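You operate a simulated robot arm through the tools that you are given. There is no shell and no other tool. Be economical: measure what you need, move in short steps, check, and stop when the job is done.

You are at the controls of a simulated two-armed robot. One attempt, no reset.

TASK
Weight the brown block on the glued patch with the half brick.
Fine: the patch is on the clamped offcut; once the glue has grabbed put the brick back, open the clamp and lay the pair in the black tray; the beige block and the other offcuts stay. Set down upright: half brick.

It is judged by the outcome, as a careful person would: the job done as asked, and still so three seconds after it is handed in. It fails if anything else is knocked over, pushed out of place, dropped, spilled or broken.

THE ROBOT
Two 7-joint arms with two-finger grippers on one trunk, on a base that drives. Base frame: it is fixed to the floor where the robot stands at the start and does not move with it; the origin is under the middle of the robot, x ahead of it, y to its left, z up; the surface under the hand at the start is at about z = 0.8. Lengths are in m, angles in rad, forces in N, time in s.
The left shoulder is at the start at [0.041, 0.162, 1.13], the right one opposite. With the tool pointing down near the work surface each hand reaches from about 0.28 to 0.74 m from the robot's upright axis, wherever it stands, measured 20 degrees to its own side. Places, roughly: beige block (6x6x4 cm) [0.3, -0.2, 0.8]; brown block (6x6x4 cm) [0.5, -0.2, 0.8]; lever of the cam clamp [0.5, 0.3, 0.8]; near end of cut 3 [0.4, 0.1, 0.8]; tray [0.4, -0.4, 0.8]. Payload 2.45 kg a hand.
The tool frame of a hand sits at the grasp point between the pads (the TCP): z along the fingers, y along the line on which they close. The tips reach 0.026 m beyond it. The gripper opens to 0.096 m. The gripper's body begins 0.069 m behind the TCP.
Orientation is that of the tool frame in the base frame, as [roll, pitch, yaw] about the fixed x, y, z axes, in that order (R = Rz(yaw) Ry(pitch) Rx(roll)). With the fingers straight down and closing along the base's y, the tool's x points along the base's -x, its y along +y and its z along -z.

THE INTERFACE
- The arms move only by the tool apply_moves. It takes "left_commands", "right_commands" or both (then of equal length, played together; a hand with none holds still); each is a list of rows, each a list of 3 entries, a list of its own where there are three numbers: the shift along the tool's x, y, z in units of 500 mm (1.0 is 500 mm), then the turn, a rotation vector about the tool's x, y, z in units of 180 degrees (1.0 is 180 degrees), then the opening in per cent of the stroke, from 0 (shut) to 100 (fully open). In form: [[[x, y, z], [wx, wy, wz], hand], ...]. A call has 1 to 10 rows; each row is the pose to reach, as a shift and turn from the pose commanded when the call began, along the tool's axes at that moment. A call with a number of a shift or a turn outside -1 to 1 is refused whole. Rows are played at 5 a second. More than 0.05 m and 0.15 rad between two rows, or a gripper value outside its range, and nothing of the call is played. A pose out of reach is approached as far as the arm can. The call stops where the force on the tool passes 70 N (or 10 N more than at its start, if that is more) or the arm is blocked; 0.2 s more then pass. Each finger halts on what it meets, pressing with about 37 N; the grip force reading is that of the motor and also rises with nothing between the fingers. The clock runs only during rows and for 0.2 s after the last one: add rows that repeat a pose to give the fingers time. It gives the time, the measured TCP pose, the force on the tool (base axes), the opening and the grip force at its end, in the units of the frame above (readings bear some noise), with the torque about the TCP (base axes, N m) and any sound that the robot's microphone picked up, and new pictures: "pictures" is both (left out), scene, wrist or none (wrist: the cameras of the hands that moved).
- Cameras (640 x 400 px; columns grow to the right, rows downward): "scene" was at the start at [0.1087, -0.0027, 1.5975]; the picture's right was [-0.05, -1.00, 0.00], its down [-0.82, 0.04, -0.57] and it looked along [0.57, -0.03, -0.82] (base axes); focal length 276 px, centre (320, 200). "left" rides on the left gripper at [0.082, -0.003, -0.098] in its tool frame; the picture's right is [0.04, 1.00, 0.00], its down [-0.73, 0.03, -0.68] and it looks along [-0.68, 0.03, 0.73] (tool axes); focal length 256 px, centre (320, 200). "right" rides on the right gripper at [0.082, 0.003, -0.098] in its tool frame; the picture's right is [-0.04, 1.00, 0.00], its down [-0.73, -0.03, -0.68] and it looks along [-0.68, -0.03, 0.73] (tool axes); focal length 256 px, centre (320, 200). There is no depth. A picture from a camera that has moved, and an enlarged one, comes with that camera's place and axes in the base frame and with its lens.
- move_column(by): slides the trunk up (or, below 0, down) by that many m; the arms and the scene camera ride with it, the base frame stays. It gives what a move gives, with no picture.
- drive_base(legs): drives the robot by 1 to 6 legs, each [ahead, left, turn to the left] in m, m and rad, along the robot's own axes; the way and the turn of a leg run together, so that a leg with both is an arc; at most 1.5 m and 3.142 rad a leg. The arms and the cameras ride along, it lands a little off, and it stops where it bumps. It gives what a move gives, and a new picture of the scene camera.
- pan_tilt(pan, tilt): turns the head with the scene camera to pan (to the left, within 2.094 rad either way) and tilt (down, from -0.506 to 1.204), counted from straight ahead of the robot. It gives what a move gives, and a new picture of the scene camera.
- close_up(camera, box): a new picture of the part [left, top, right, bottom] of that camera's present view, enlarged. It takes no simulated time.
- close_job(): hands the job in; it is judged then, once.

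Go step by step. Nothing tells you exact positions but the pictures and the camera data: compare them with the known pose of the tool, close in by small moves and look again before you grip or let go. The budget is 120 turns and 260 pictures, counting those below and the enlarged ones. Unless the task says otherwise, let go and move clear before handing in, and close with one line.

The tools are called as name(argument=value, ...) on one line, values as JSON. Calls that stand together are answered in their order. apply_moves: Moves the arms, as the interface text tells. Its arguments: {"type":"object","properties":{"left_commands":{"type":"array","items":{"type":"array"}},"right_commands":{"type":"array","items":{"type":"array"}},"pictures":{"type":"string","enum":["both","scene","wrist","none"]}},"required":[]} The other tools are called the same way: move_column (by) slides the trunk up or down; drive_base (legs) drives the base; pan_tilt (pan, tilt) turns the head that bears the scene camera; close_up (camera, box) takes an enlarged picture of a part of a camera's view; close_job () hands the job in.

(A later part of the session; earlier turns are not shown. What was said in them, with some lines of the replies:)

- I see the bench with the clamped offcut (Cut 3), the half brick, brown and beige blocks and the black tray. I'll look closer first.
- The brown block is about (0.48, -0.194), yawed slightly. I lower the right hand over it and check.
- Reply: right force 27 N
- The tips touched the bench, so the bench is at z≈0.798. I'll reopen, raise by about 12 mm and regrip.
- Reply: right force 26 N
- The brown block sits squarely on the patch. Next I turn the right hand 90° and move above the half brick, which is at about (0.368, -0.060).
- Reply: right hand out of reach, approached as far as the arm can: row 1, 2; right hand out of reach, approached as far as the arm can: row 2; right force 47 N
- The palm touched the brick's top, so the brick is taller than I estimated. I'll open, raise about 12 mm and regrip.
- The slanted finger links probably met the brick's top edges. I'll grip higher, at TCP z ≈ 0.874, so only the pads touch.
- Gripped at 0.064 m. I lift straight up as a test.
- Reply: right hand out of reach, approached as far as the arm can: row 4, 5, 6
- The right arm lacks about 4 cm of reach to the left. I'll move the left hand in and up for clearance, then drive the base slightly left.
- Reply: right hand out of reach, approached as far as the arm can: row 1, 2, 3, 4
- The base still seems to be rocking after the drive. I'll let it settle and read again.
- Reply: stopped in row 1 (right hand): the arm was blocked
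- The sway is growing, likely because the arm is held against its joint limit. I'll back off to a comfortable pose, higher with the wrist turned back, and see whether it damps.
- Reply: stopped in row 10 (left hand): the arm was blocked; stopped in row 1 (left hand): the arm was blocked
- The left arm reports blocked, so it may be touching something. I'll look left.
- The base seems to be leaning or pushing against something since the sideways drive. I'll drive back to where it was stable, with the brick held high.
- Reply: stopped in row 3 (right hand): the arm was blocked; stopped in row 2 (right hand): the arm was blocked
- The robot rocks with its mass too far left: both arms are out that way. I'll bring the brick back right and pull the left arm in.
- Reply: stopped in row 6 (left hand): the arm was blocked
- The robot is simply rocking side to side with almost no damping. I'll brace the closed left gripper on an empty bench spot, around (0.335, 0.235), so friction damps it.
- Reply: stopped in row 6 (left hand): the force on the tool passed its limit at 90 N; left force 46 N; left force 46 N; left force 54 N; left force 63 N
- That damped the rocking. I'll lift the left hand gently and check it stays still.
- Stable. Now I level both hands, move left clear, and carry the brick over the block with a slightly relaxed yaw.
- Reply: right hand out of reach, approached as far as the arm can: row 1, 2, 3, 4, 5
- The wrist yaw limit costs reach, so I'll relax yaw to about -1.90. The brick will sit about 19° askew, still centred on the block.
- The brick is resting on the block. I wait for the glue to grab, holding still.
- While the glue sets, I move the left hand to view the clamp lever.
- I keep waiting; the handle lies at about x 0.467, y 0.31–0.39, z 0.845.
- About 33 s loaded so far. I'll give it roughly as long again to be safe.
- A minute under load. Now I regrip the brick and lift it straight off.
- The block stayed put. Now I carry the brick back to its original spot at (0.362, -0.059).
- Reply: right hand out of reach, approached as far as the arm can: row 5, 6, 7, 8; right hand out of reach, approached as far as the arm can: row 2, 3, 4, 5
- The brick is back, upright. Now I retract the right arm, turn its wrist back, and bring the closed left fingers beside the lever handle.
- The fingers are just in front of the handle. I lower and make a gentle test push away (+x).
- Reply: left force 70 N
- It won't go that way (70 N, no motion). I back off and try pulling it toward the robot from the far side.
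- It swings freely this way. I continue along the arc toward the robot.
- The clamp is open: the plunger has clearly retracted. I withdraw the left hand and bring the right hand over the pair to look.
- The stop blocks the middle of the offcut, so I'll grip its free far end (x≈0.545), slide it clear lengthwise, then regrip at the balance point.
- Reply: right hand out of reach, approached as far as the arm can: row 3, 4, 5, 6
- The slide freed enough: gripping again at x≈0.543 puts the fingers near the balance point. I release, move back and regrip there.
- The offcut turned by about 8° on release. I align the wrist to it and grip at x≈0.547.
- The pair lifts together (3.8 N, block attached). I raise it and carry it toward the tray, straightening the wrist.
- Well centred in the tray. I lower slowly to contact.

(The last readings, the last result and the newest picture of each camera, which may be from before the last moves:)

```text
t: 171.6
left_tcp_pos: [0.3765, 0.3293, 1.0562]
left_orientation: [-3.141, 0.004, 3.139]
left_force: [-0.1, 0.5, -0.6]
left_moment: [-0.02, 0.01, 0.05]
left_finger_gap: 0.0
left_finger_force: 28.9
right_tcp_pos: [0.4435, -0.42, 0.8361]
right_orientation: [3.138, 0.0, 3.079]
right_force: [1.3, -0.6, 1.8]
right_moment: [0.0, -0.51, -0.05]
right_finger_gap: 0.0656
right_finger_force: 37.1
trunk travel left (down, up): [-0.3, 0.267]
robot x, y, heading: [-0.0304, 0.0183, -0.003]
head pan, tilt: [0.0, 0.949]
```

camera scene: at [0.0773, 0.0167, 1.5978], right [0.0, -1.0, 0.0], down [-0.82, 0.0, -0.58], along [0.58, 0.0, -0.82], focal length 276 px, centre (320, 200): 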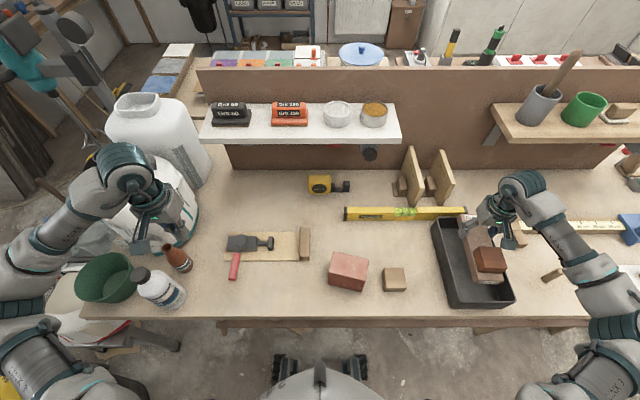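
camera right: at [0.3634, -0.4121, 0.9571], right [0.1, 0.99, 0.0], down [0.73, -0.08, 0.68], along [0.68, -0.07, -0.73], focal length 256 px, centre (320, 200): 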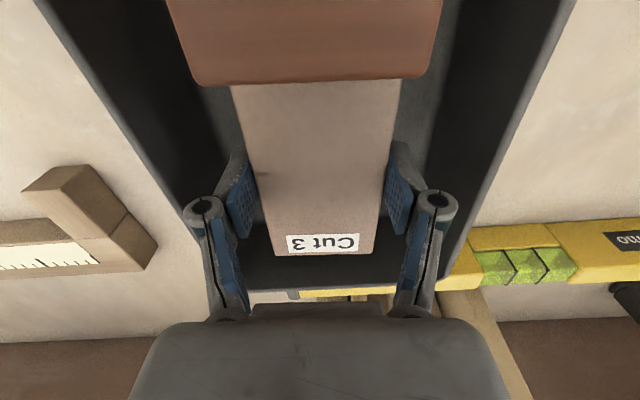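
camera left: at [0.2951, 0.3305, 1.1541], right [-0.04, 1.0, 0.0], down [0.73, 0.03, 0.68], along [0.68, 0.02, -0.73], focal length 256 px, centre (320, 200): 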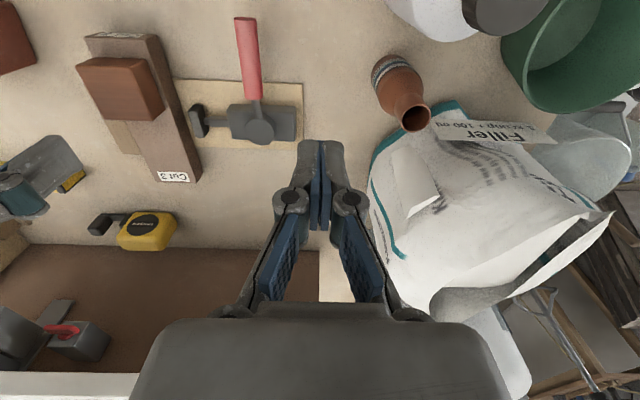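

apply_moves(right_commands=[[[0, 0, 0.003], [0, 0, 0], 57], [[0, 0, 0.003], [0, 0, 0], 62], [[0, 0, 0.003], [0, 0, 0], 70], [[0, 0, 0.003], [0, 0, 0], 80], [[0, 0, 0.003], [0, 0, 0], 82]], pictures="wrist")

close_up(camera="scene", box=[390, 190, 550, 320])

```text
t: 172.8
left_tcp_pos: [0.3774, 0.3298, 1.0555]
left_orientation: [3.142, 0.003, 3.138]
left_force: [-0.3, -0.1, -0.3]
left_moment: [0.0, 0.03, -0.01]
left_finger_gap: 0.0
left_finger_force: 28.2
right_tcp_pos: [0.4435, -0.4202, 0.8344]
right_orientation: [3.138, 0.001, 3.081]
right_force: [-0.4, 0.4, -0.7]
right_moment: [0.01, 0.0, 0.0]
right_finger_gap: 0.0786
right_finger_force: 0.1
trunk travel left (down, up): [-0.3, 0.267]
robot x, y, heading: [-0.0312, 0.0139, -0.002]
head pan, tilt: [0.0, 0.949]
camera right: at [0.3635, -0.4114, 0.932], right [0.1, 0.99, 0.0], down [0.73, -0.08, 0.68], along [0.68, -0.07, -0.73], focal length 256 px, centre (320, 200)
```

right: 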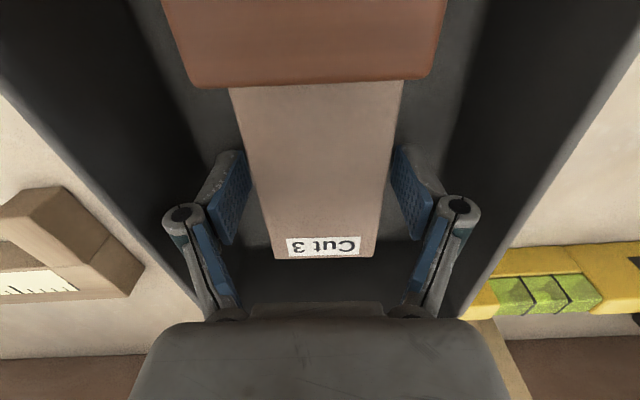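

```text
3.08 times, centred on (470, 255) of scene
camera zoom: at [0.0768, 0.0173, 1.5979], right [0.0, -1.0, 0.0], down [-0.82, 0.0, -0.58], along [0.58, 0.0, -0.82], focal length 851 px, centre (-142, 31)
```

zoom: 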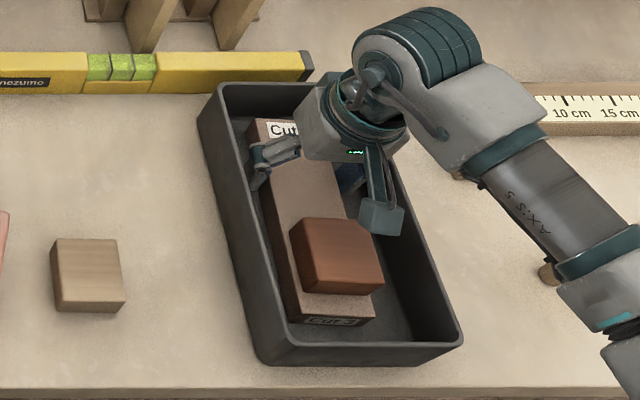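

The pair lies flat in the tray and is released. I withdraw straight up and check the whole scene.

apply_moves(right_commands=[[[0, 0, -0.04], [0, 0, 0], 85], [[0, 0, -0.1], [0, 0, 0], 85], [[0, 0, -0.18], [0, 0, 0], 90], [[0, 0, -0.26], [0, 0, 0], 90], [[0, 0, -0.34], [0, 0, 0], 90], [[0, 0, -0.42], [0, 0, 0], 90], [[-0.06, 0.06, -0.48], [0, 0, 0], 90], [[-0.12, 0.12, -0.5], [0, 0, 0], 90]], pictures="both")

close_up(camera="scene", box=[200, 190, 420, 330])

close_up(camera="scene", box=[400, 180, 640, 330])

```text
refused: row 7 steps farther than a row can; nothing moved
```

```text
2.86 times, centred on (310, 260) of scene
camera zoom: at [0.0768, 0.0173, 1.5979], right [0.0, -1.0, 0.0], down [-0.82, 0.0, -0.58], along [0.58, 0.0, -0.82], focal length 790 px, centre (349, 29)
```

zoom: 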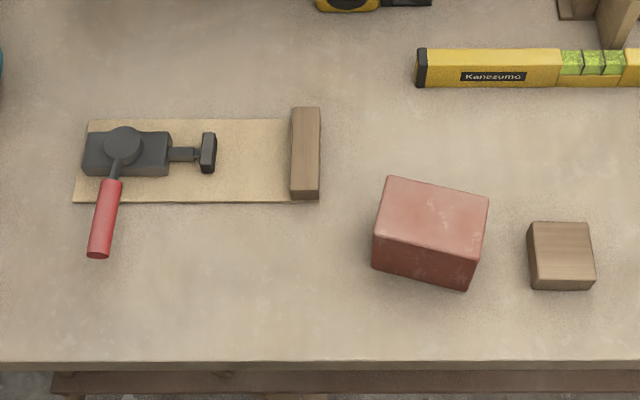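

```text
2.67 times, centred on (520, 255) of scene
camera zoom: at [0.0768, 0.0173, 1.5979], right [0.0, -1.0, 0.0], down [-0.82, 0.0, -0.58], along [0.58, 0.0, -0.82], focal length 737 px, centre (-213, 53)
```

zoom: 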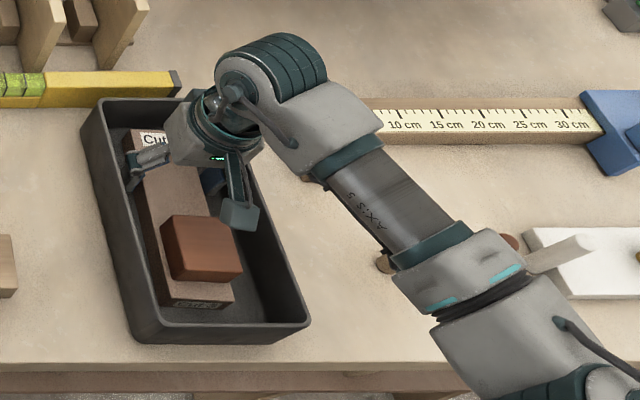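

apply_moves(right_commands=[[[0, 0, -0.04], [0, 0, 0], 85], [[0, 0, -0.1], [0, 0, 0], 85], [[0, 0, -0.18], [0, 0, 0], 90], [[0, 0, -0.26], [0, 0, 0], 90], [[0, 0, -0.34], [0, 0, 0], 90], [[0, 0, -0.42], [0, 0, 0], 90], [[-0.03, 0.04, -0.48], [0, 0, 0], 90], [[-0.06, 0.08, -0.54], [0, 0, 0], 90]], pictures="both")

close_up(camera="scene", box=[400, 180, 640, 330])

```text
t: 174.6
left_tcp_pos: [0.3774, 0.3323, 1.0553]
left_orientation: [-3.14, 0.001, 3.139]
left_force: [-0.1, -0.1, -0.2]
left_moment: [-0.07, 0.04, -0.01]
left_finger_gap: 0.0
left_finger_force: 28.4
right_tcp_pos: [0.4773, -0.3802, 1.1073]
right_orientation: [3.14, -0.002, 3.081]
right_force: [-0.4, 0.5, 0.2]
right_moment: [-0.03, 0.0, 0.01]
right_finger_gap: 0.0865
right_finger_force: 0.2
trunk travel left (down, up): [-0.3, 0.267]
robot x, y, heading: [-0.0294, 0.0177, -0.004]
head pan, tilt: [0.0, 0.949]
camera scene: at [0.0774, 0.0204, 1.5978], right [0.0, -1.0, 0.0], down [-0.82, 0.0, -0.58], along [0.58, 0.0, -0.82], focal length 276 px, centre (320, 200)
camera right: at [0.3955, -0.3721, 1.2037], right [0.1, 0.99, 0.0], down [0.73, -0.07, 0.68], along [0.68, -0.07, -0.73], focal length 256 px, centre (320, 200)
```

scene: 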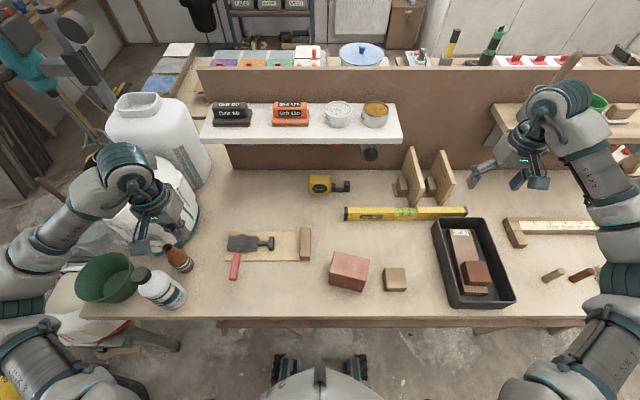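
right: 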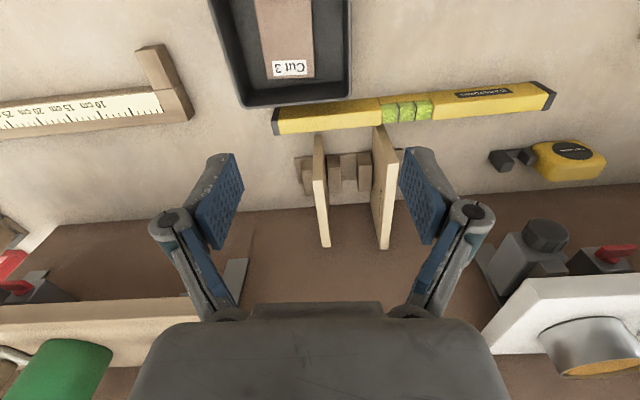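

```text
2.67 times, centred on (520, 255) of scene
camera zoom: at [0.0774, 0.0204, 1.5978], right [0.0, -1.0, 0.0], down [-0.82, 0.0, -0.58], along [0.58, 0.0, -0.82], focal length 737 px, centre (-213, 53)
```

zoom: 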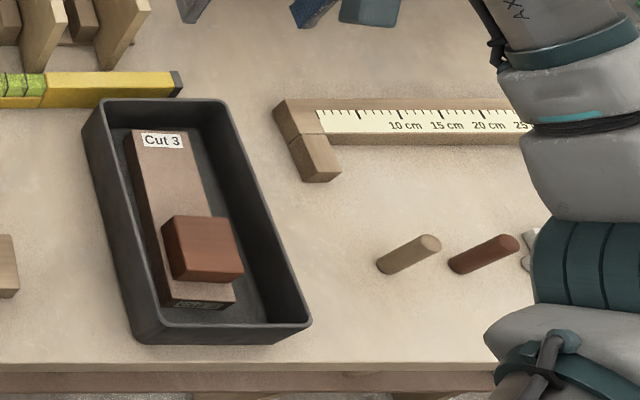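

The glued pair lies in the black tray, the brick stands upright back in its place, the clamp is open, and nothing else is disturbed. Both hands are clear, so I hand in.

close_job()

```text
The job is handed in.
```

The job is done and handed in. The brown block was weighted on the patch for about a minute and stayed attached when I lifted the offcut. The glued pair now lies in the black tray. The clamp is open and the half brick is back upright in its place, turned about 13° from how it stood. The beige block and the other offcuts stayed where they were.
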